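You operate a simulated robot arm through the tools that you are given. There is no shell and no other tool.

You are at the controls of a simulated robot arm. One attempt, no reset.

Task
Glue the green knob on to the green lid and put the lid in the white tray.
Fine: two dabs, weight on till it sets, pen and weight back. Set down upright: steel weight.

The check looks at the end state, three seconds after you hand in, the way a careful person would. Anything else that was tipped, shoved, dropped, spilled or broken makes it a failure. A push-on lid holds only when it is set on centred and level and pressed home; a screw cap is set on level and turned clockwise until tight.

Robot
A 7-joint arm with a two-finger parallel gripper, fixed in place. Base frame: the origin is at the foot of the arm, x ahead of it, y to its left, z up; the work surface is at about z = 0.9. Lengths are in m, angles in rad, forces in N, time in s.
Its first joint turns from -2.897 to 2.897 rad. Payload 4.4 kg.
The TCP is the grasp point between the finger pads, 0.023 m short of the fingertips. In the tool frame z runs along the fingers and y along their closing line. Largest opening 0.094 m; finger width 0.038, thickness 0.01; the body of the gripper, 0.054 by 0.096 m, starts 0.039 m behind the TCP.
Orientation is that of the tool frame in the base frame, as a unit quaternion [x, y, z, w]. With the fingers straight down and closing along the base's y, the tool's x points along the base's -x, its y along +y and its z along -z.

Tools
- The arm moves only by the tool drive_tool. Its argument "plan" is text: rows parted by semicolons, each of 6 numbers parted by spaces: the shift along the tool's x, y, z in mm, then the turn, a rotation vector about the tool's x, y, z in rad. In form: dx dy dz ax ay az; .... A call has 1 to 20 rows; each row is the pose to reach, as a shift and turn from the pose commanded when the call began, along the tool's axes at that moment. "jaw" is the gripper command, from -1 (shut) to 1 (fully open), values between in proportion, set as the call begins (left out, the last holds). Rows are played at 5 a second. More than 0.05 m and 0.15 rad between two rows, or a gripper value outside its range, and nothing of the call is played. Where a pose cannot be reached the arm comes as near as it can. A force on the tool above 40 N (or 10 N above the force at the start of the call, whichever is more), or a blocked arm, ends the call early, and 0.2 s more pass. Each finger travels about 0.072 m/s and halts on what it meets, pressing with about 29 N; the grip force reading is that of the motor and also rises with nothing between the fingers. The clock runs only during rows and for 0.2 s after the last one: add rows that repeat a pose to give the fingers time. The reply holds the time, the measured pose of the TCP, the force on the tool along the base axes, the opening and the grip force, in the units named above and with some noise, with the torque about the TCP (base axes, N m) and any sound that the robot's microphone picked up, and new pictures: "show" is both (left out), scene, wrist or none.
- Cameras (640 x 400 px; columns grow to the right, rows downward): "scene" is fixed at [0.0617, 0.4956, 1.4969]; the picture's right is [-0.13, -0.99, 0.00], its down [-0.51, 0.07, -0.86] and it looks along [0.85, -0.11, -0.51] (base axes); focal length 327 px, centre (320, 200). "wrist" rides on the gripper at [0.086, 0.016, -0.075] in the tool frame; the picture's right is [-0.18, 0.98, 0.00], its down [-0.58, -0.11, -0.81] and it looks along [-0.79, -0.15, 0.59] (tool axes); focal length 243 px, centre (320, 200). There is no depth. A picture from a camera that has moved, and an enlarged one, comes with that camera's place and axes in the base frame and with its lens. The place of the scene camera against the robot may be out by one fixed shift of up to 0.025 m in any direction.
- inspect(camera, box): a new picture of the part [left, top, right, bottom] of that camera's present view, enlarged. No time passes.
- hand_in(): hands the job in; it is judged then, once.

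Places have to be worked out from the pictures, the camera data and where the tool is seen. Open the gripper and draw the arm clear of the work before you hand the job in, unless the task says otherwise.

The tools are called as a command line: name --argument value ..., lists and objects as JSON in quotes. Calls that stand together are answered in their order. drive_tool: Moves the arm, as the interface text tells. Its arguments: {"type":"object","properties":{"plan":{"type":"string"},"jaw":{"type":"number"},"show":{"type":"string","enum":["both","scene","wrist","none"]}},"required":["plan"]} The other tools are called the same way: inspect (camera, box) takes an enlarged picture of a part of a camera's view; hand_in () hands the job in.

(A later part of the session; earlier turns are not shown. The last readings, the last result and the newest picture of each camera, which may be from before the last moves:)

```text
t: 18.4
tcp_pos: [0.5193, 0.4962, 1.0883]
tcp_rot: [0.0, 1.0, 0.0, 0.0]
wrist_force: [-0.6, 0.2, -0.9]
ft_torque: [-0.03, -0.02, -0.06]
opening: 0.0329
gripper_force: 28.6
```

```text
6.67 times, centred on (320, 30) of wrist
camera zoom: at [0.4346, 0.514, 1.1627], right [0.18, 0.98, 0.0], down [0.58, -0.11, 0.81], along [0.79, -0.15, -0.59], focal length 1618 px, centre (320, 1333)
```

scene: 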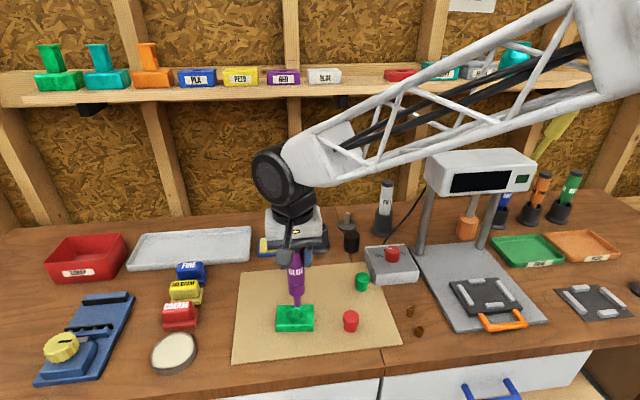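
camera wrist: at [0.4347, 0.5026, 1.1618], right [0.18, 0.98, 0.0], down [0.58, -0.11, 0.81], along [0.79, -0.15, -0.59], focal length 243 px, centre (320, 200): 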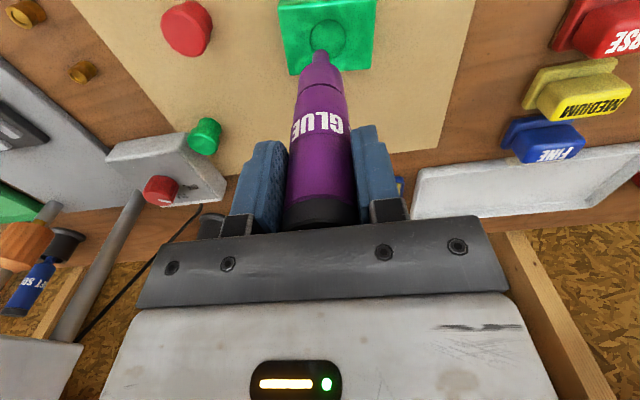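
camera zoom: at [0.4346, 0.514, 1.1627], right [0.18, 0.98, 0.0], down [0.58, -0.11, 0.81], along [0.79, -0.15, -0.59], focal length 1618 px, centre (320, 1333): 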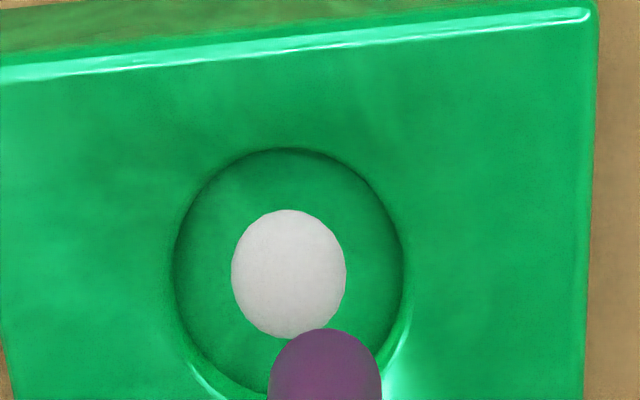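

One 15 mm white spot now sits in the middle of the recess, from one held touch. I make the second touch about 4 mm to the other side of the centre, with the same slow approach.

drive_tool --plan "0 -9 0 0 0 0; 0 -9 12 0 0 0; 0 -9 24 0 0 0; 0 -9 27 0 0 0; 0 -9 28 0 0 0; 0 -9 29 0 0 0; 0 -9 29.5 0 0 0; 0 -9 29.5 0 0 0" --show "none"

inspect --camera "scene" --box '[280, 298, 312, 326]'

inspect --camera "wrist" --box '[280, 20, 360, 80]'

```text
t: 20.2
tcp_pos: [0.5206, 0.488, 1.0591]
tcp_rot: [0.0, 1.0, 0.0, 0.001]
wrist_force: [0.0, -0.7, -1.0]
ft_torque: [0.0, -0.03, -0.03]
opening: 0.0332
gripper_force: 29.1
```

```text
14.29 times, centred on (296, 312) of scene
camera zoom: at [0.0617, 0.4956, 1.4969], right [-0.13, -0.99, 0.0], down [-0.51, 0.07, -0.86], along [0.85, -0.11, -0.51], focal length 4674 px, centre (663, -1400)
```

zoom: 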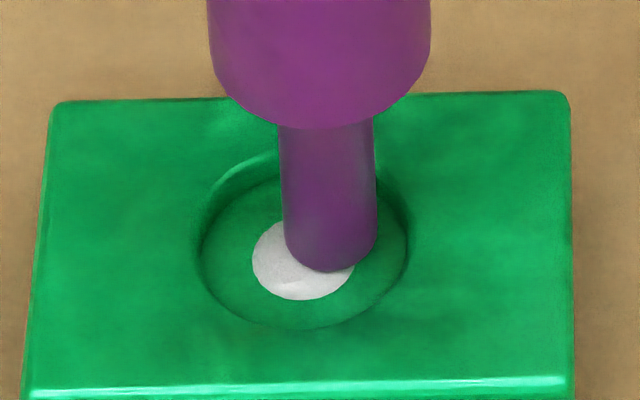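

```text
6.67 times, centred on (320, 50) of wrist
camera zoom: at [0.4349, 0.5051, 1.1331], right [0.18, 0.98, 0.0], down [0.58, -0.11, 0.81], along [0.79, -0.15, -0.59], focal length 1618 px, centre (320, 1200)
```

zoom: 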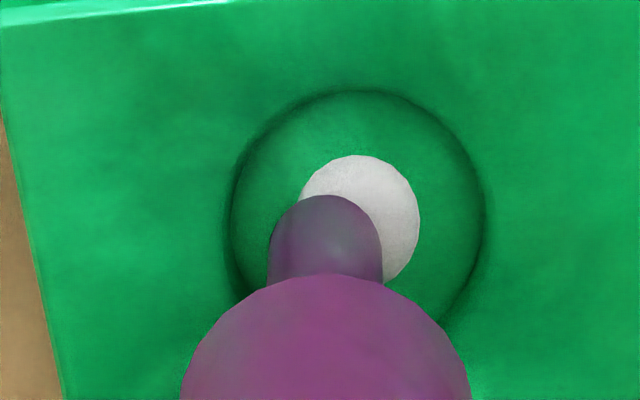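

There's no contact force yet, so the tip is just short of the surface. I go down in half-millimetre steps.

drive_tool --plan "0 0 0.5 0 0 0; 0 0 1 0 0 0; 0 0 1 0 0 0" --show "none"

inspect --camera "scene" --box '[280, 298, 312, 326]'

```text
t: 21.0
tcp_pos: [0.5186, 0.4887, 1.0599]
tcp_rot: [0.0, 1.0, 0.001, 0.0]
wrist_force: [0.3, -3.1, 13.9]
ft_torque: [-0.49, -0.12, 0.0]
opening: 0.0329
gripper_force: 28.6
```

```text
14.29 times, centred on (296, 312) of scene
camera zoom: at [0.0617, 0.4956, 1.4969], right [-0.13, -0.99, 0.0], down [-0.51, 0.07, -0.86], along [0.85, -0.11, -0.51], focal length 4674 px, centre (663, -1400)
```

zoom: 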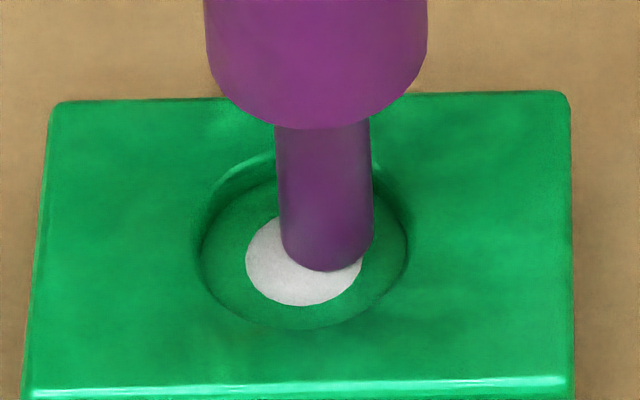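

The glue spot has grown from about 104 to 117 px across in that view, so the second dab registered. I lift off now so it isn't over-glued.

drive_tool --plan "0 0 -5 0 0 0; 0 0 -20 0 0 0; 0 0 -50 0 0 0; 0 0 -50 0 0 0" --show "none"

inspect --camera "scene" --box '[280, 298, 312, 326]'

inspect --camera "wrist" --box '[240, 0, 400, 240]'

```text
t: 22.0
tcp_pos: [0.5214, 0.4875, 1.1103]
tcp_rot: [0.0, 1.0, 0.0, 0.0]
wrist_force: [-0.2, 0.5, -0.4]
ft_torque: [-0.04, -0.01, 0.02]
opening: 0.0329
gripper_force: 28.8
```

```text
14.29 times, centred on (296, 312) of scene
camera zoom: at [0.0617, 0.4956, 1.4969], right [-0.13, -0.99, 0.0], down [-0.51, 0.07, -0.86], along [0.85, -0.11, -0.51], focal length 4674 px, centre (663, -1400)
```

zoom: 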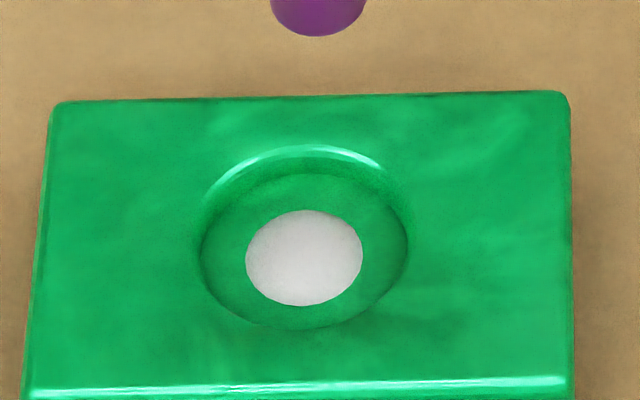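

```text
1.67 times, centred on (320, 120) of wrist
camera zoom: at [0.435, 0.5051, 1.1826], right [0.18, 0.98, 0.0], down [0.58, -0.11, 0.81], along [0.79, -0.15, -0.59], focal length 404 px, centre (320, 333)
```

zoom: 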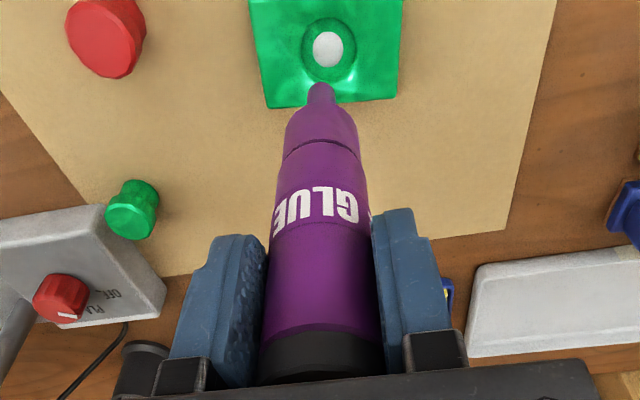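

Two dabs are on. I carry the pen back to above its holder and stop to check the alignment.

drive_tool --plan "0 0 -40 0 0 0; -35 -11 -70 0 0 0; -75 -23.5 -95 0 0 0; -118 -37 -106 0 0 0; -161 -50.5 -106 0 0 0; -204 -64 -106 0 0 0; -246 -77 -106 0 0 0; -246 -77 -70 0 0 0; -246 -77 -30 0 0 0; -246 -77 -20 0 0 0; -246 -77 -20 0 0 0"

inspect --camera "wrist" --box '[240, 0, 400, 100]'

inspect --camera "scene" --box '[280, 170, 360, 260]'

```text
t: 24.4
tcp_pos: [0.7668, 0.4111, 1.1293]
tcp_rot: [0.0, 1.0, 0.0, -0.001]
wrist_force: [-0.1, 0.1, -1.0]
ft_torque: [0.01, 0.0, 0.03]
opening: 0.0329
gripper_force: 28.9
camera wrist: at [0.6809, 0.4282, 1.2022], right [0.18, 0.98, 0.0], down [0.58, -0.11, 0.81], along [0.79, -0.15, -0.59], focal length 243 px, centre (320, 200)
```

scene: 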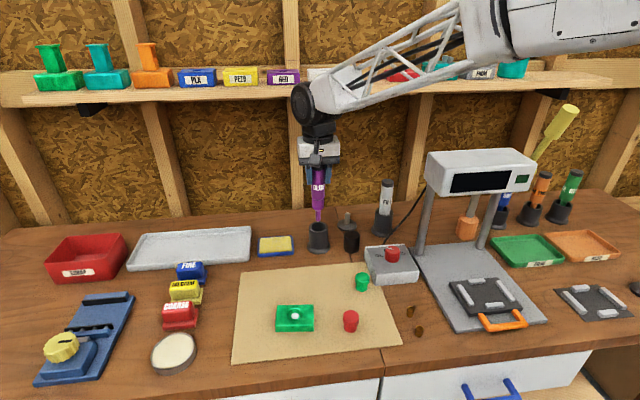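
wrist: 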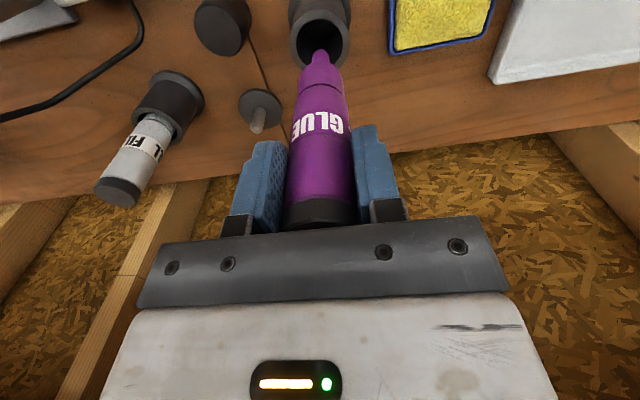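

```text
4.00 times, centred on (320, 50) of wrist
camera zoom: at [0.6809, 0.4282, 1.2022], right [0.18, 0.98, 0.0], down [0.58, -0.11, 0.81], along [0.79, -0.15, -0.59], focal length 970 px, centre (320, 800)
```

zoom: 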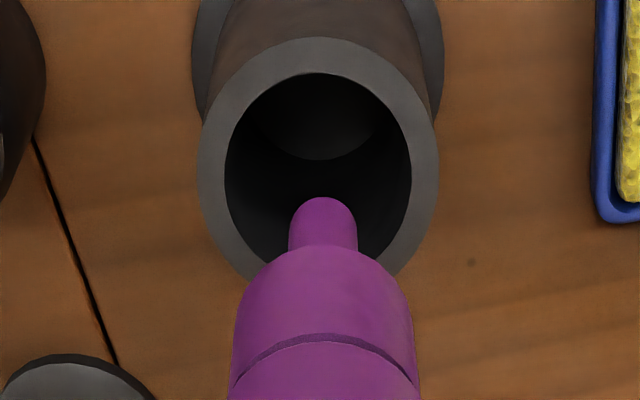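

```text
4.44 times, centred on (320, 215) of scene
camera zoom: at [0.0617, 0.4956, 1.4969], right [-0.13, -0.99, 0.0], down [-0.51, 0.07, -0.86], along [0.85, -0.11, -0.51], focal length 1454 px, centre (320, 133)
```

zoom: 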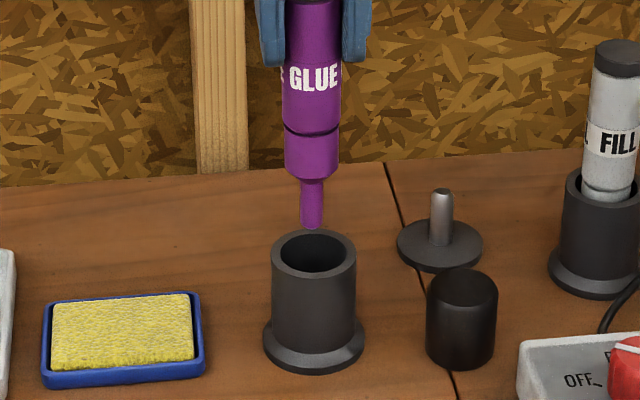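

The nozzle lines up with the holder bore. I lower the pen in, slowing near the bottom.

drive_tool --plan "0 0 20 0 0 0; 0 0 45 0 0 0; 0 0 65 0 0 0; 0 0 78 0 0 0; 0 0 82 0 0 0; 0 0 84 0 0 0; 0 0 84 0 0 0" --show "wrist"

```text
t: 26.0
tcp_pos: [0.7678, 0.4112, 1.0438]
tcp_rot: [0.0, 1.0, -0.001, 0.001]
wrist_force: [-1.0, -0.6, -0.4]
ft_torque: [0.05, 0.0, 0.02]
opening: 0.0333
gripper_force: 28.2
camera wrist: at [0.6815, 0.4284, 1.1176], right [0.18, 0.98, 0.0], down [0.58, -0.11, 0.81], along [0.79, -0.15, -0.59], focal length 243 px, centre (320, 200)
```

wrist: 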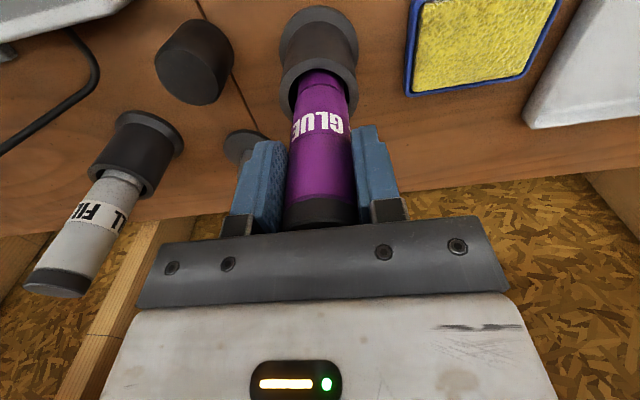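

The pen is inside the bore with no bottom contact yet at TCP z 1.045. I lower it in 1 mm steps until I feel the bottom.

drive_tool --plan "0 0 1 0 0 0; 0 0 2 0 0 0; 0 0 3 0 0 0; 0 0 3 0 0 0" --show "none"

```text
t: 27.0
tcp_pos: [0.7669, 0.4121, 1.0413]
tcp_rot: [0.0, 1.0, 0.0, 0.001]
wrist_force: [0.3, -0.1, -1.5]
ft_torque: [0.01, 0.0, 0.01]
opening: 0.0328
gripper_force: 28.7
```

drive_tool --plan "0 0 1 0 0 0; 0 0 2 0 0 0; 0 0 2 0 0 0" --show "none"

```text
t: 27.8
tcp_pos: [0.7676, 0.4116, 1.0416]
tcp_rot: [0.0, 1.0, 0.0, 0.001]
wrist_force: [-1.8, -2.0, 15.8]
ft_torque: [-0.34, 0.25, 0.01]
opening: 0.0332
gripper_force: 29.4
```

The pen has reached the holder bottom at about 16 N. I ease up 0.8 mm and open the jaws.

drive_tool --plan "0 0 -0.8 0 0 0; 0 0 -0.8 0 0 0" --show "none"

drive_tool --plan "0 0 0 0 0 0; 0 0 0 0 0 0; 0 0 0 0 0 0; 0 0 0 0 0 0" --jaw 1 --show "wrist"

```text
t: 28.4
tcp_pos: [0.7662, 0.411, 1.0405]
tcp_rot: [0.0, 1.0, 0.0, 0.0]
wrist_force: [2.6, 2.5, 12.3]
ft_torque: [0.27, -0.36, -0.05]
opening: 0.0332
gripper_force: 29.1
```

```text
t: 29.4
tcp_pos: [0.7683, 0.4117, 1.0396]
tcp_rot: [-0.001, 1.0, 0.0, 0.001]
wrist_force: [-0.1, -0.5, -0.5]
ft_torque: [0.0, 0.0, 0.01]
opening: 0.0942
gripper_force: 0.2
camera wrist: at [0.681, 0.4285, 1.1138], right [0.18, 0.98, 0.0], down [0.58, -0.11, 0.81], along [0.79, -0.15, -0.59], focal length 243 px, centre (320, 200)
```

wrist: 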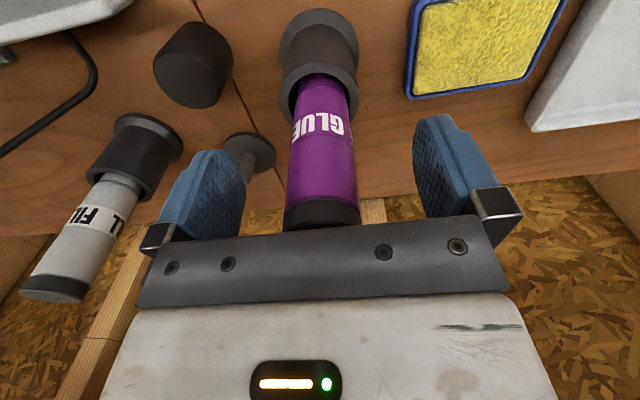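

The pen is back upright in its holder. The green knob at about (0.60, 0.327) is only a few millimetres from the grey switch box on its -y side. I'll rotate the gripper 90° so the fingers close along x, and hover over the knob for a look.

drive_tool --plan "0 0 -35 0 0 0; 0 0 -70 0 0 0; 0 0 -100 0 0 0; 15 -7 -100 0 0 0.1428; 30 -14 -100 0 0 0.2856; 45 -21 -100 0 0 0.4284; 60 -28 -95 0 0 0.5712; 75 -35 -90 0 0 0.714; 90 -42 -85 0 0 0.8568; 105 -50 -80 0 0 0.9996; 120 -57 -75 0 0 1.1424; 136 -64 -70 0 0 1.2852; 151 -71 -65 0 0 1.428; 166 -78 -60 0 0 1.5708; 166 -78 -60 0 0 1.5708"

```text
t: 32.6
tcp_pos: [0.5995, 0.3338, 1.1009]
tcp_rot: [0.708, 0.707, 0.0, 0.0]
wrist_force: [0.3, 0.2, -0.1]
ft_torque: [-0.01, 0.01, -0.03]
opening: 0.0939
gripper_force: 0.0
camera wrist: at [0.6176, 0.4205, 1.1745], right [0.98, -0.19, 0.0], down [-0.11, -0.58, 0.81], along [-0.15, -0.79, -0.59], focal length 243 px, centre (320, 200)
```

scene: 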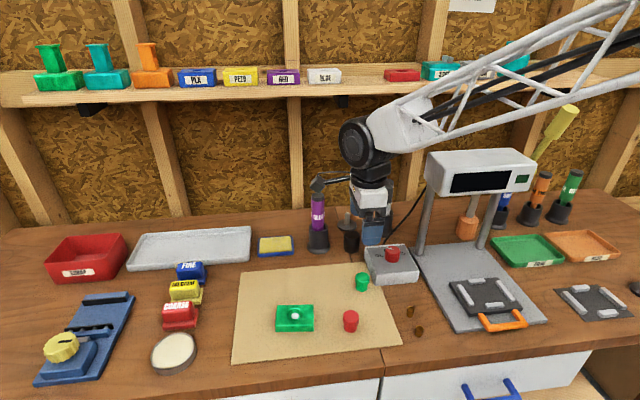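
wrist: 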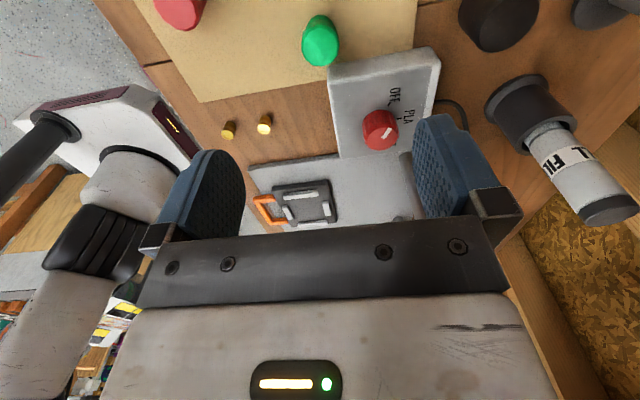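

inspect --camera "wrist" --box '[240, 0, 440, 125]'

inspect --camera "scene" --box '[340, 230, 430, 300]'

```text
3.20 times, centred on (340, 62) of wrist
camera zoom: at [0.6176, 0.4205, 1.1745], right [0.98, -0.19, 0.0], down [-0.11, -0.58, 0.81], along [-0.15, -0.79, -0.59], focal length 776 px, centre (256, 640)
```

zoom: 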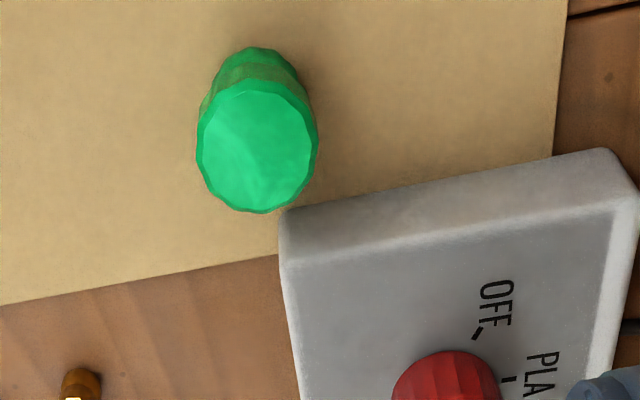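

```text
5.71 times, centred on (385, 265) of scene
camera zoom: at [0.0617, 0.4956, 1.4969], right [-0.13, -0.99, 0.0], down [-0.51, 0.07, -0.86], along [0.85, -0.11, -0.51], focal length 1870 px, centre (-51, -171)
```

zoom: 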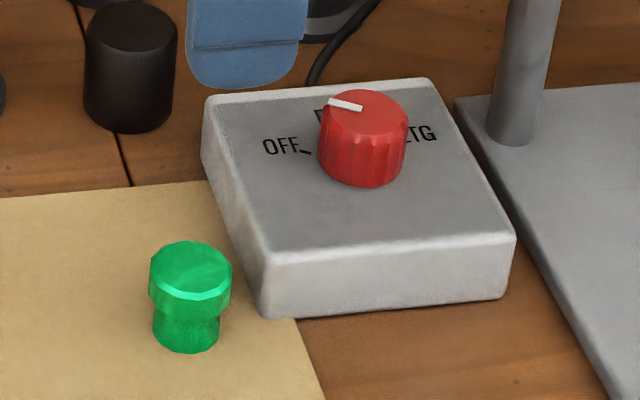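

The box wall is at y≈0.290, so there is about 19 mm of room beside the knob. The knob is at about (0.599, 0.326) with its top about 0.9375. I descend over it, keeping the fingertips low on the flare but above the mat.

drive_tool --plan "-7 -1 30 0 0 0; -7 -1 70 0 0 0; -7 -1 110 0 0 0; -7 -1 140 0 0 0; -7 -1 140 0 0 0"

inspect --camera "wrist" --box '[160, 60, 480, 260]'

inspect --camera "scene" --box '[320, 220, 430, 310]'

```text
t: 33.8
tcp_pos: [0.5994, 0.3264, 0.9591]
tcp_rot: [0.707, 0.707, 0.0, 0.0]
wrist_force: [0.4, 0.4, 0.6]
ft_torque: [0.04, -0.01, -0.01]
opening: 0.0942
gripper_force: 0.0
camera wrist: at [0.6168, 0.4136, 1.0327], right [0.98, -0.18, 0.0], down [-0.11, -0.58, 0.81], along [-0.15, -0.79, -0.59], focal length 243 px, centre (320, 200)
```

scene: 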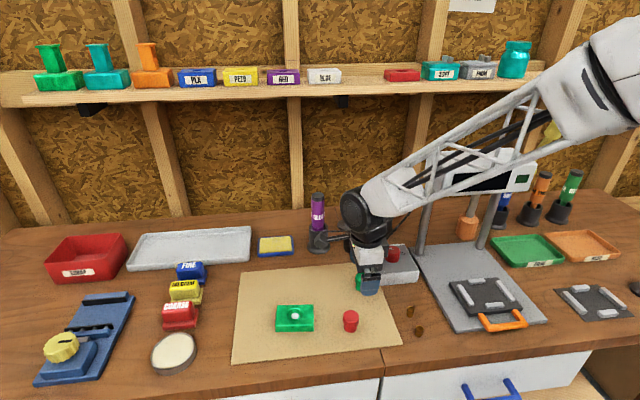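
wrist: 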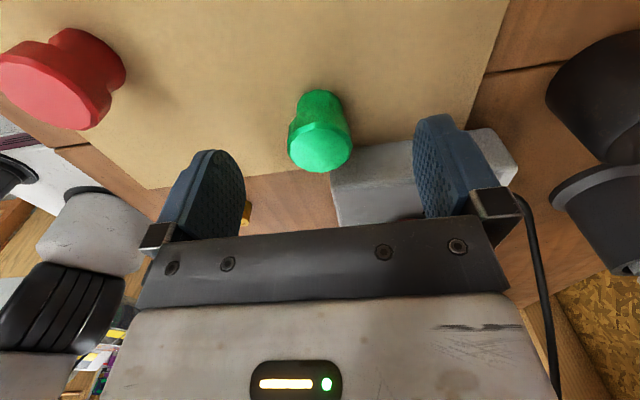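

```text
2.00 times, centred on (320, 160) of wrist
camera zoom: at [0.6168, 0.4136, 1.0327], right [0.98, -0.18, 0.0], down [-0.11, -0.58, 0.81], along [-0.15, -0.79, -0.59], focal length 485 px, centre (320, 280)
```

zoom: 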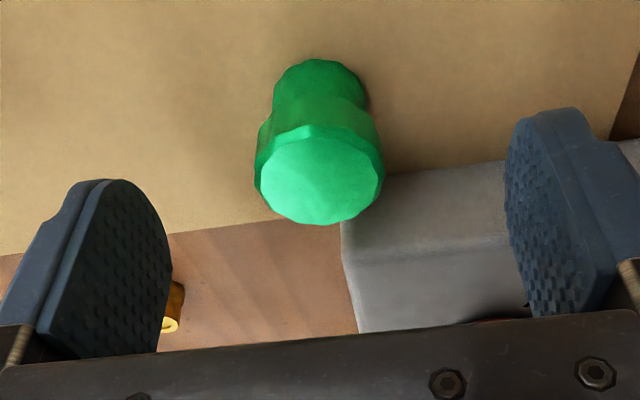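

```text
4.44 times, centred on (375, 265) of scene
camera zoom: at [0.0617, 0.4956, 1.4969], right [-0.13, -0.99, 0.0], down [-0.51, 0.07, -0.86], along [0.85, -0.11, -0.51], focal length 1454 px, centre (76, -89)
```

zoom: 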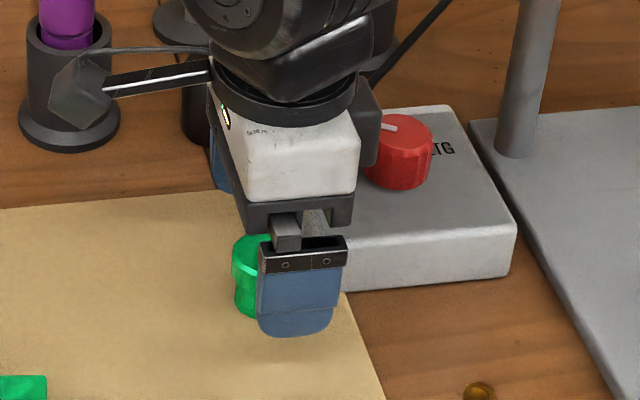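

The knob is centred between the fingers and about 3 mm toward -y of the TCP. I correct this and descend 27 mm.

drive_tool --plan "-3 0 9 0 0 0; -3 0 18 0 0 0; -3 0 27 0 0 0; -3 0 27 0 0 0" --show "wrist"

```text
t: 34.8
tcp_pos: [0.6003, 0.3246, 0.9334]
tcp_rot: [0.707, 0.708, 0.0, 0.001]
wrist_force: [0.1, 0.1, 0.1]
ft_torque: [0.01, 0.03, -0.01]
opening: 0.0939
gripper_force: 0.1
camera wrist: at [0.6165, 0.4109, 1.0071], right [0.98, -0.18, 0.0], down [-0.11, -0.58, 0.81], along [-0.15, -0.79, -0.59], focal length 243 px, centre (320, 200)
```

wrist: 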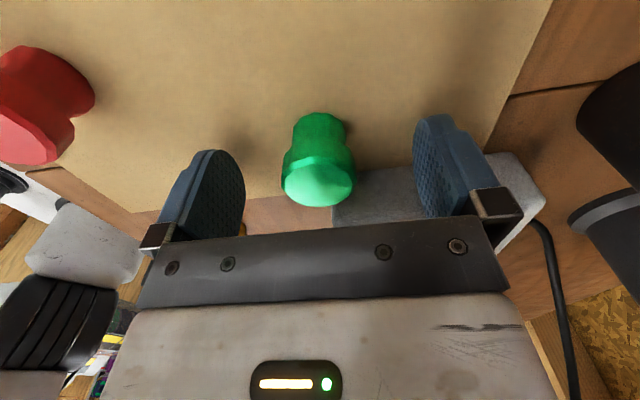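

The knob top sits right at the TCP pixel. I close the jaws on it.

drive_tool --plan "0 0 0 0 0 0; 0 0 0 0 0 0; 0 0 0 0 0 0; 0 0 0 0 0 0" --jaw -1 --show "wrist"

```text
t: 35.8
tcp_pos: [0.5989, 0.3236, 0.9323]
tcp_rot: [0.707, 0.707, 0.001, 0.001]
wrist_force: [-0.1, 0.6, 0.1]
ft_torque: [0.04, -0.01, -0.04]
opening: 0.0324
gripper_force: 28.8
camera wrist: at [0.6165, 0.4109, 1.0071], right [0.98, -0.18, 0.0], down [-0.11, -0.58, 0.81], along [-0.15, -0.79, -0.59], focal length 243 px, centre (320, 200)
```

wrist: 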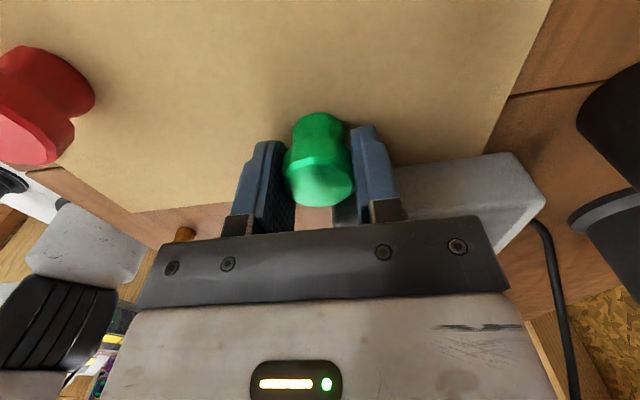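

The knob is gripped at 32 mm opening. I lift it and carry it over the lid recess, which I place at about (0.525, 0.4915), stopping well above.

drive_tool --plan "0 0 -15 0 0 0; 0 0 -50 0 0 0; 0 0 -86 0 0 0; 42 -18.5 -86 0 0 0; 84 -37 -86 0 0 0; 126 -55.5 -86 0 0 0; 168 -74 -86 0 0 0; 168 -74 -70 0 0 0; 168 -74 -70 0 0 0"

inspect --camera "wrist" --box '[220, 40, 420, 240]'

inspect --camera "scene" --box '[250, 250, 340, 340]'

```text
t: 37.8
tcp_pos: [0.5253, 0.4914, 1.0037]
tcp_rot: [0.707, 0.707, 0.001, 0.001]
wrist_force: [0.2, -0.6, 0.1]
ft_torque: [0.03, -0.01, -0.02]
opening: 0.0316
gripper_force: 28.7
camera wrist: at [0.5425, 0.5787, 1.0775], right [0.98, -0.18, 0.0], down [-0.11, -0.58, 0.81], along [-0.15, -0.79, -0.59], focal length 243 px, centre (320, 200)
```

scene: 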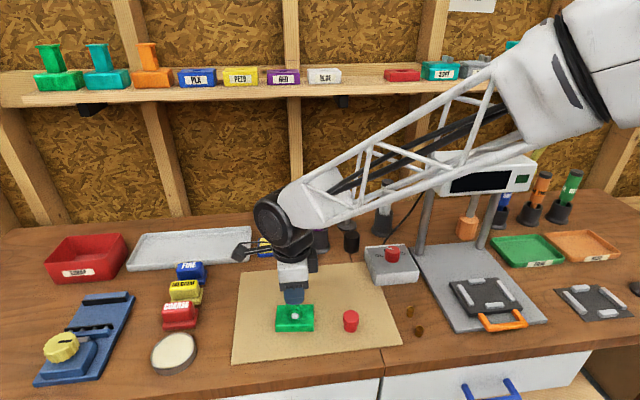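
wrist: 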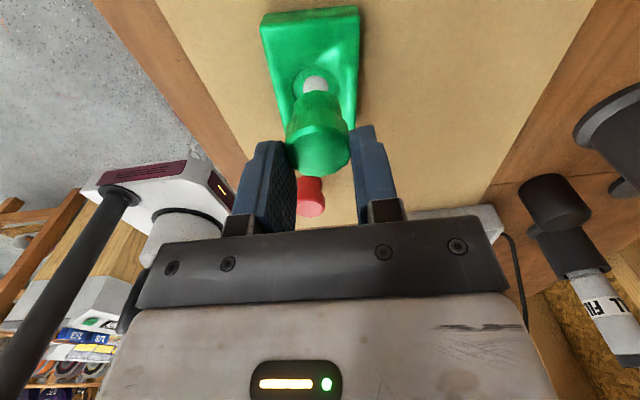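

```text
2.00 times, centred on (320, 140) of wrist
camera zoom: at [0.5425, 0.5787, 1.0775], right [0.98, -0.18, 0.0], down [-0.11, -0.58, 0.81], along [-0.15, -0.79, -0.59], focal length 485 px, centre (320, 320)
```

zoom: 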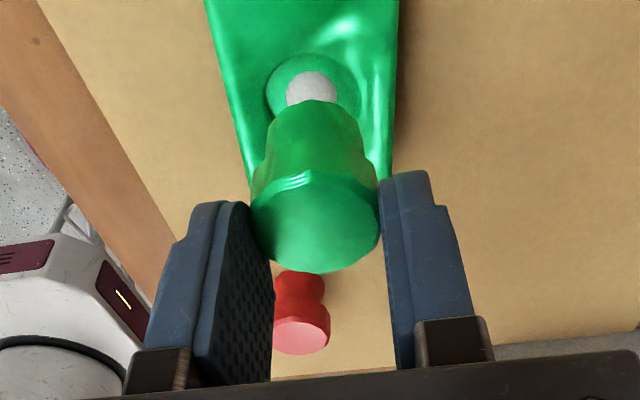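

```text
4.44 times, centred on (295, 295) of scene
camera zoom: at [0.0617, 0.4956, 1.4969], right [-0.13, -0.99, 0.0], down [-0.51, 0.07, -0.86], along [0.85, -0.11, -0.51], focal length 1454 px, centre (431, -222)
```

zoom: 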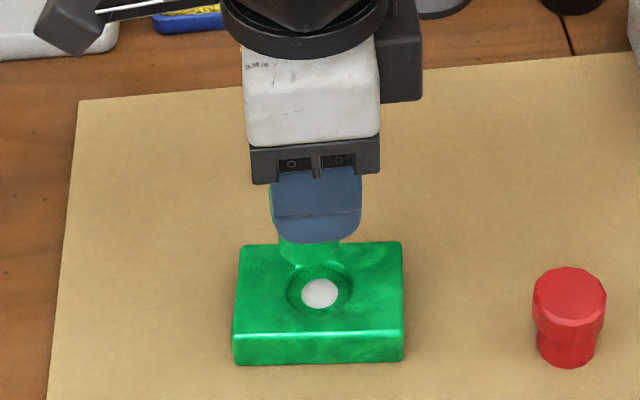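

Compared with before the lift, the knob now sits lower between the fingers, so it seems to have slipped toward the fingertips. I enlarge the view to judge how it's held before going on.

inspect --camera "wrist" --box '[265, 60, 385, 190]'

inspect --camera "scene" --box '[275, 275, 320, 325]'

```text
3.08 times, centred on (325, 125) of wrist
camera zoom: at [0.5425, 0.5787, 1.0775], right [0.98, -0.18, 0.0], down [-0.11, -0.58, 0.81], along [-0.15, -0.79, -0.59], focal length 746 px, centre (305, 431)
```

zoom: 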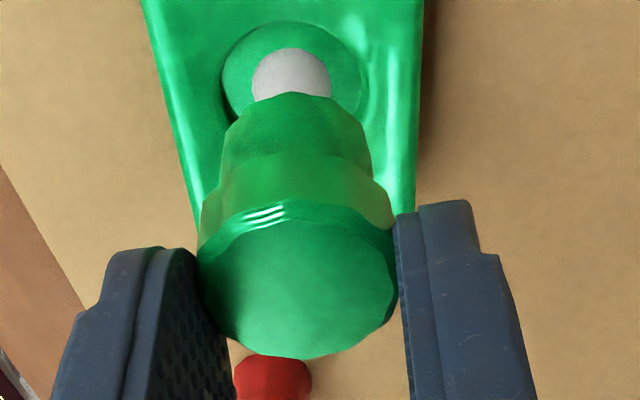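

```text
8.00 times, centred on (298, 300) of scene
camera zoom: at [0.0617, 0.4956, 1.4969], right [-0.13, -0.99, 0.0], down [-0.51, 0.07, -0.86], along [0.85, -0.11, -0.51], focal length 2618 px, centre (500, -600)
```

zoom: 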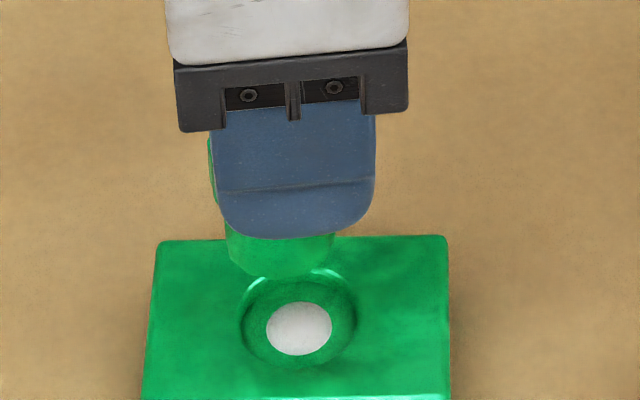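

Both views agree that the knob slid about 20 mm down and hangs level by the last 5 mm of the fingertips, 1–2 mm off centre. I lower gently to just above the recess with small corrections, then check again.

drive_tool --plan "-1 -1 4 0 0 0; -1.7 -1.3 9 0 0 0; -1.7 -1.3 14 0 0 0; -1.7 -1.3 18 0 0 0; -1.7 -1.3 21 0 0 0; -1.7 -1.3 21 0 0 0" --show "none"

inspect --camera "wrist" --box '[265, 60, 385, 190]'

inspect --camera "scene" --box '[275, 280, 320, 330]'

```text
t: 39.2
tcp_pos: [0.5248, 0.4886, 0.9824]
tcp_rot: [0.706, 0.708, 0.001, 0.0]
wrist_force: [-0.2, 0.5, 0.0]
ft_torque: [0.0, -0.01, 0.0]
opening: 0.0315
gripper_force: 28.7
```

```text
3.08 times, centred on (325, 125) of wrist
camera zoom: at [0.5411, 0.5768, 1.056], right [0.98, -0.18, 0.0], down [-0.11, -0.58, 0.81], along [-0.15, -0.79, -0.59], focal length 746 px, centre (305, 431)
```

zoom: 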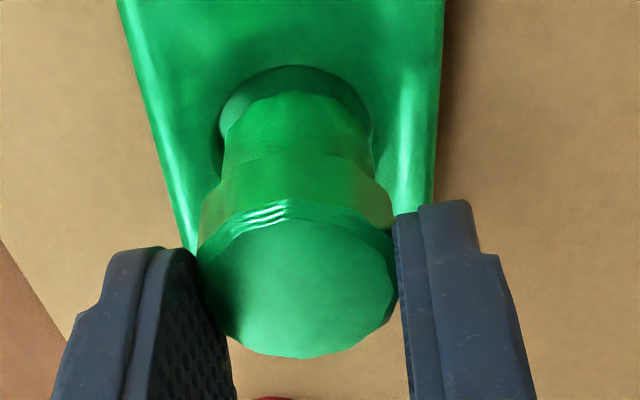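

```text
8.00 times, centred on (298, 305) of scene
camera zoom: at [0.0617, 0.4956, 1.4969], right [-0.13, -0.99, 0.0], down [-0.51, 0.07, -0.86], along [0.85, -0.11, -0.51], focal length 2618 px, centre (500, -640)
```

zoom: 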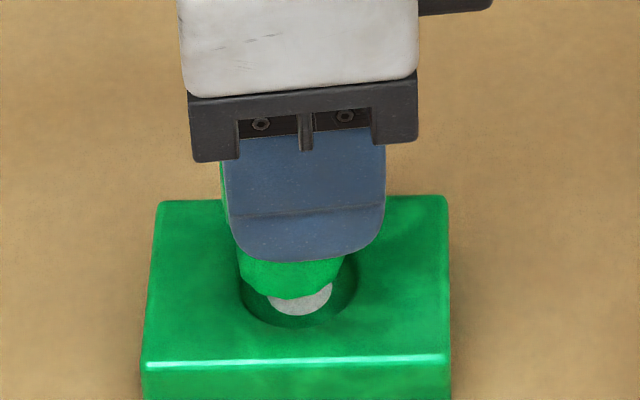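

The stem is about 29 mm wide and the recess about 31 mm, so there is about 1 mm of play all round. The scene view shows the stem about 1.6 mm too far toward +y, and the wrist view shows about 0.5 mm too far toward +x. I correct both and lower 5 mm more.

drive_tool --plan "-1.6 -0.5 2 0 0 0; -1.6 -0.5 5 0 0 0; -1.6 -0.5 5 0 0 0" --show "none"

inspect --camera "wrist" --box '[265, 60, 385, 190]'

inspect --camera "scene" --box '[280, 292, 315, 327]'

```text
t: 40.0
tcp_pos: [0.5226, 0.4875, 0.9786]
tcp_rot: [0.707, 0.707, 0.0, 0.002]
wrist_force: [0.2, -0.5, 0.0]
ft_torque: [-0.01, 0.03, -0.01]
opening: 0.0313
gripper_force: 28.9
```

```text
3.08 times, centred on (325, 125) of wrist
camera zoom: at [0.5407, 0.5753, 1.051], right [0.98, -0.18, 0.0], down [-0.11, -0.58, 0.81], along [-0.15, -0.79, -0.59], focal length 746 px, centre (305, 431)
```

zoom: 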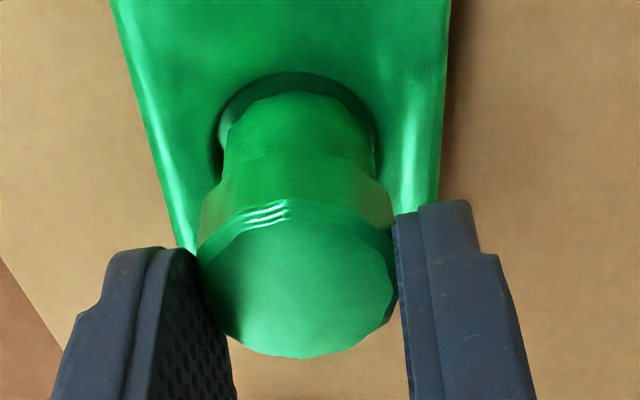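

```text
11.43 times, centred on (298, 310) of scene
camera zoom: at [0.0617, 0.4956, 1.4969], right [-0.13, -0.99, 0.0], down [-0.51, 0.07, -0.86], along [0.85, -0.11, -0.51], focal length 3740 px, centre (577, -1051)
```

zoom: 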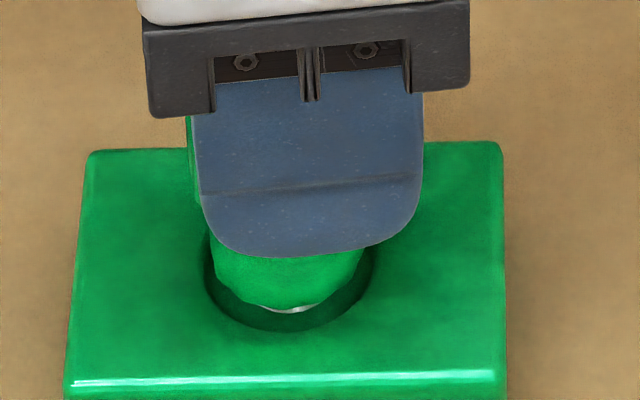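

The stem is centred in y and about 0.7 mm forward in x. I correct and lower toward the recess floor in small steps, watching the force.

drive_tool --plan "0.3 -0.7 1 0 0 0; 0.3 -0.7 3 0 0 0; 0.3 -0.7 4 0 0 0; 0.3 -0.7 5 0 0 0; 0.3 -0.7 5 0 0 0" --show "none"

inspect --camera "wrist" --box '[265, 60, 385, 190]'

inspect --camera "scene" --box '[280, 292, 315, 327]'

```text
t: 41.2
tcp_pos: [0.5228, 0.489, 0.9722]
tcp_rot: [0.707, 0.707, 0.001, 0.001]
wrist_force: [-0.6, -0.4, -0.8]
ft_torque: [0.0, 0.01, -0.02]
opening: 0.0315
gripper_force: 29.2
```

```text
3.08 times, centred on (325, 125) of wrist
camera zoom: at [0.5404, 0.5756, 1.0458], right [0.98, -0.18, 0.0], down [-0.11, -0.58, 0.81], along [-0.15, -0.79, -0.59], focal length 746 px, centre (305, 431)
```

zoom: 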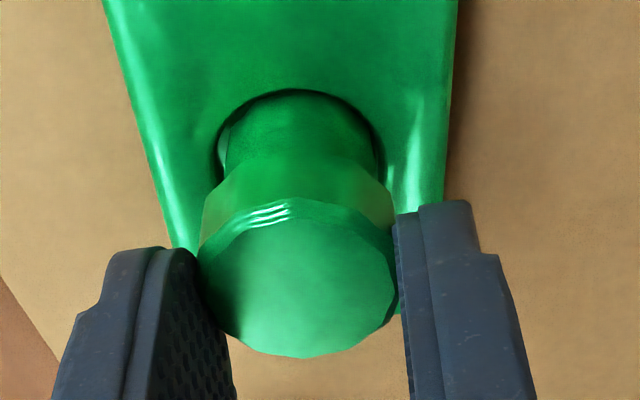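

```text
11.43 times, centred on (298, 310) of scene
camera zoom: at [0.0617, 0.4956, 1.4969], right [-0.13, -0.99, 0.0], down [-0.51, 0.07, -0.86], along [0.85, -0.11, -0.51], focal length 3740 px, centre (577, -1051)
```

zoom: 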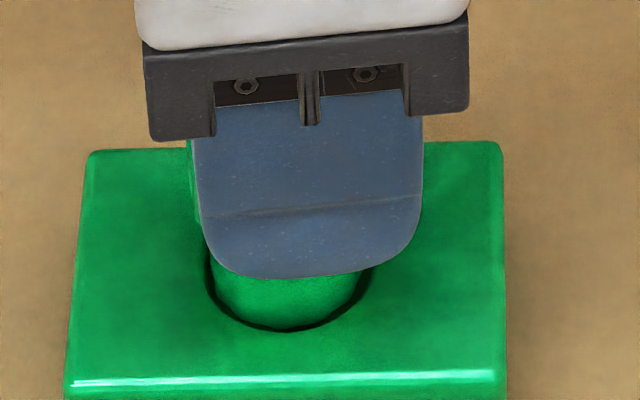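

The stem is entering the recess with an even gap all round and no force. I lower in half-millimetre steps to touch the floor.

drive_tool --plan "0 0 0.7 0 0 0; 0 0 1.4 0 0 0; 0 0 1.4 0 0 0" --show "none"

```text
t: 42.0
tcp_pos: [0.5232, 0.4888, 0.9708]
tcp_rot: [0.707, 0.707, 0.001, 0.001]
wrist_force: [-0.4, -0.3, 0.2]
ft_torque: [-0.04, -0.01, -0.02]
opening: 0.0312
gripper_force: 29.0
```

drive_tool --plan "0 0 0.5 0 0 0; 0 0 1 0 0 0; 0 0 1 0 0 0" --show "none"

```text
t: 42.8
tcp_pos: [0.5231, 0.4871, 0.9714]
tcp_rot: [0.708, 0.707, 0.002, -0.001]
wrist_force: [-0.8, 0.0, 7.3]
ft_torque: [0.02, 0.1, -0.02]
opening: 0.0313
gripper_force: 28.7
```

Contact at about 7 N, so the knob is on the recess floor. I check the seating before releasing.

inspect --camera "wrist" --box '[265, 60, 385, 190]'

inspect --camera "scene" --box '[280, 292, 315, 327]'

```text
3.08 times, centred on (325, 125) of wrist
camera zoom: at [0.5402, 0.5757, 1.0441], right [0.98, -0.18, 0.0], down [-0.11, -0.58, 0.81], along [-0.15, -0.79, -0.59], focal length 746 px, centre (305, 431)
```

zoom: 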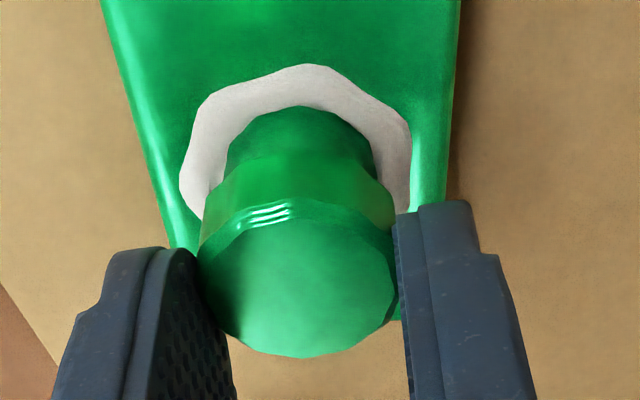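

```text
11.43 times, centred on (298, 310) of scene
camera zoom: at [0.0617, 0.4956, 1.4969], right [-0.13, -0.99, 0.0], down [-0.51, 0.07, -0.86], along [0.85, -0.11, -0.51], focal length 3740 px, centre (577, -1051)
```

zoom: 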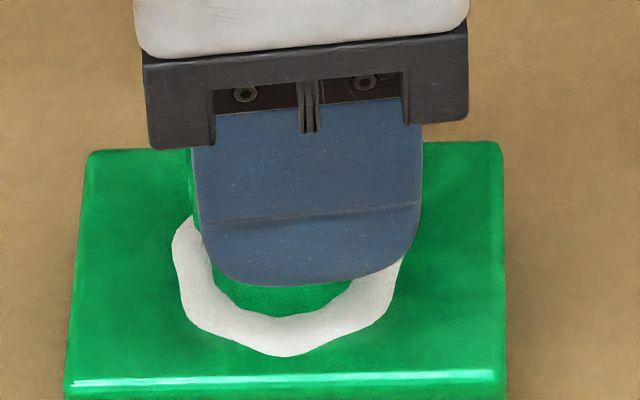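

White glue has squeezed out round the knob's foot now that it's seated. I release the knob carefully and back straight up to see the state properly.

drive_tool --plan "0 0 -0.8 0 0 0; 0 0 -0.8 0 0 0" --show "none"

drive_tool --plan "0 0 0 0 0 0; 0 0 0 0 0 0; 0 0 0 0 0 0; 0 0 -20 0 0 0; 0 0 -60 0 0 0; 0 0 -100 0 0 0; 0 0 -100 0 0 0" --jaw 1

inspect --camera "scene" --box '[270, 280, 330, 340]'

inspect --camera "wrist" --box '[240, 0, 400, 120]'

```text
t: 43.4
tcp_pos: [0.5229, 0.488, 0.9711]
tcp_rot: [0.707, 0.708, 0.001, 0.0]
wrist_force: [-1.2, 0.5, 2.7]
ft_torque: [-0.03, 0.05, 0.0]
opening: 0.0314
gripper_force: 29.3
```

```text
t: 45.0
tcp_pos: [0.5239, 0.4881, 1.0701]
tcp_rot: [0.707, 0.707, 0.001, 0.001]
wrist_force: [0.2, 0.0, 0.0]
ft_torque: [-0.02, -0.02, -0.01]
opening: 0.094
gripper_force: 0.1
camera wrist: at [0.5405, 0.5759, 1.1439], right [0.98, -0.18, 0.0], down [-0.11, -0.58, 0.81], along [-0.15, -0.79, -0.59], focal length 243 px, centre (320, 200)
```

scene: 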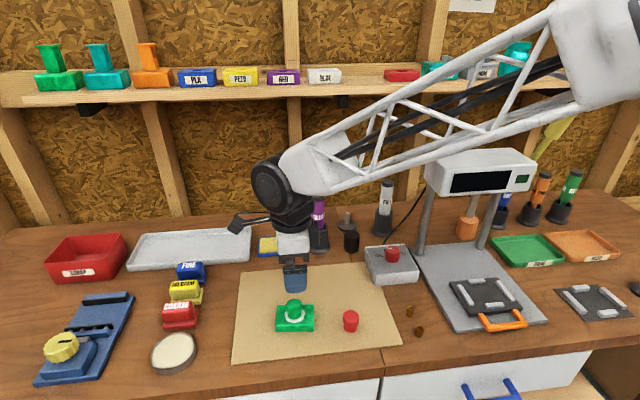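
wrist: 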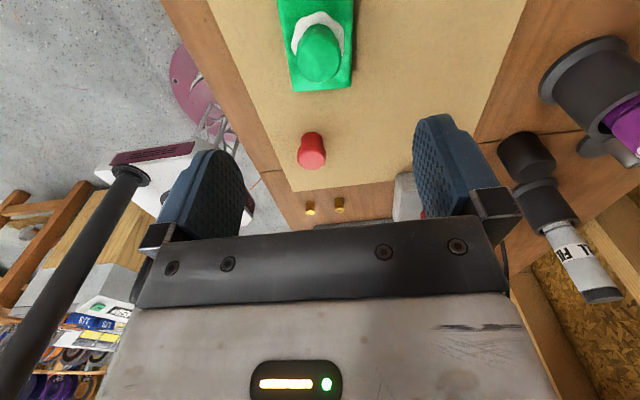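

```text
6.67 times, centred on (300, 310) of scene
camera zoom: at [0.0617, 0.4956, 1.4969], right [-0.13, -0.99, 0.0], down [-0.51, 0.07, -0.86], along [0.85, -0.11, -0.51], focal length 2181 px, centre (453, -533)
```

zoom: 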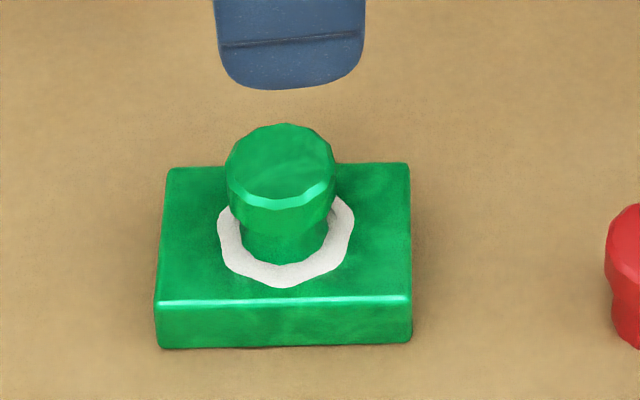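

```text
3.33 times, centred on (320, 60) of wrist
camera zoom: at [0.5405, 0.5759, 1.1439], right [0.98, -0.18, 0.0], down [-0.11, -0.58, 0.81], along [-0.15, -0.79, -0.59], focal length 809 px, centre (320, 667)
```

zoom: 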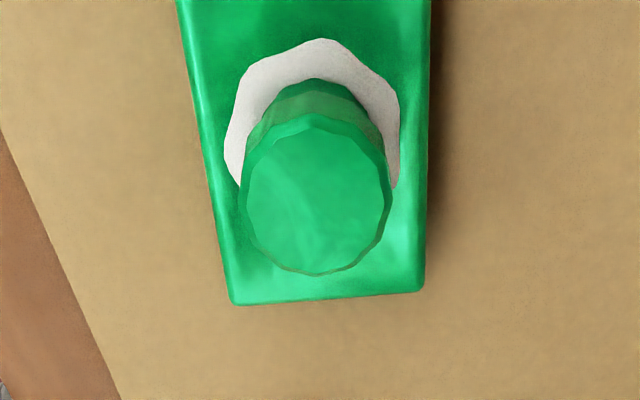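

The knob is upright and seated, but there's a messy white ring of squeezed-out glue a careful person would wipe off while it's wet. There's a damp sponge in a blue tray next to the pen, so I go look at it from above.

drive_tool --plan "0 0 -30 0 0 0; 8 43 -30 0 0 0; 15 86 -30 0 0 0; 22 129 -30 0 0 0; 30 172 -30 0 0 0; 37 214 -30 0 0 0; 44 253 -30 0 0 0; 44 253 -30 0 0 0"

inspect --camera "wrist" --box '[220, 0, 440, 140]'

inspect --camera "scene" --box '[240, 215, 310, 275]'

```text
t: 46.8
tcp_pos: [0.7761, 0.5324, 1.1011]
tcp_rot: [0.707, 0.707, 0.0, 0.0]
wrist_force: [0.4, 0.8, 0.0]
ft_torque: [0.01, 0.0, 0.02]
opening: 0.0941
gripper_force: 0.0
camera wrist: at [0.7929, 0.6199, 1.1742], right [0.98, -0.18, 0.0], down [-0.11, -0.58, 0.81], along [-0.15, -0.79, -0.59], focal length 243 px, centre (320, 200)
```

scene: 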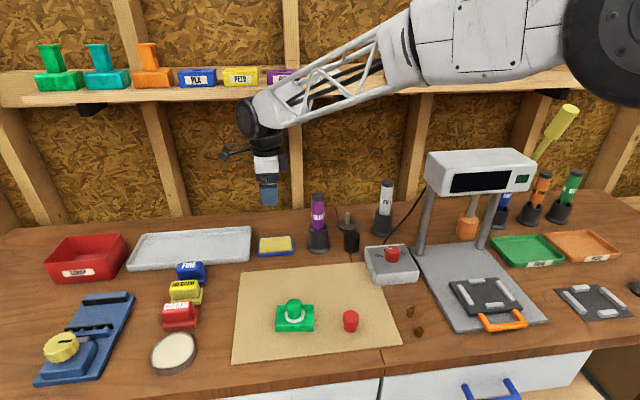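
wrist: 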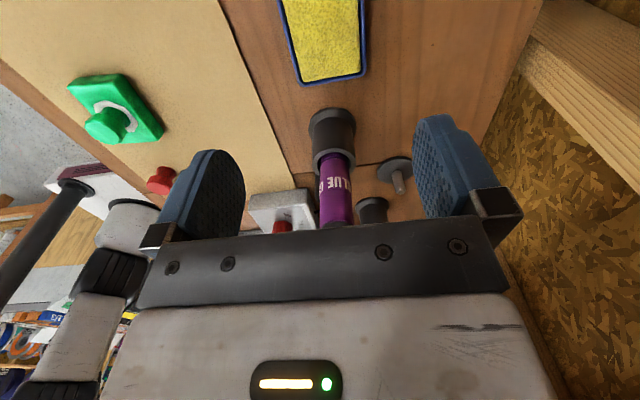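

```text
2.86 times, centred on (330, 70) of wrist
camera zoom: at [0.7929, 0.6199, 1.1742], right [0.98, -0.18, 0.0], down [-0.11, -0.58, 0.81], along [-0.15, -0.79, -0.59], focal length 693 px, centre (291, 571)
```

zoom: 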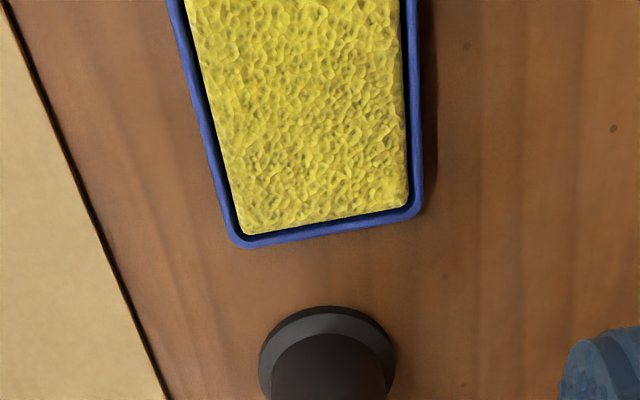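

```text
6.67 times, centred on (275, 245) of scene
camera zoom: at [0.0617, 0.4956, 1.4969], right [-0.13, -0.99, 0.0], down [-0.51, 0.07, -0.86], along [0.85, -0.11, -0.51], focal length 2181 px, centre (620, -100)
```

zoom: 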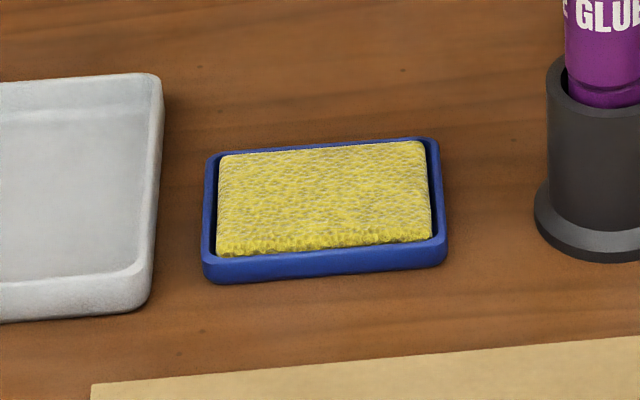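

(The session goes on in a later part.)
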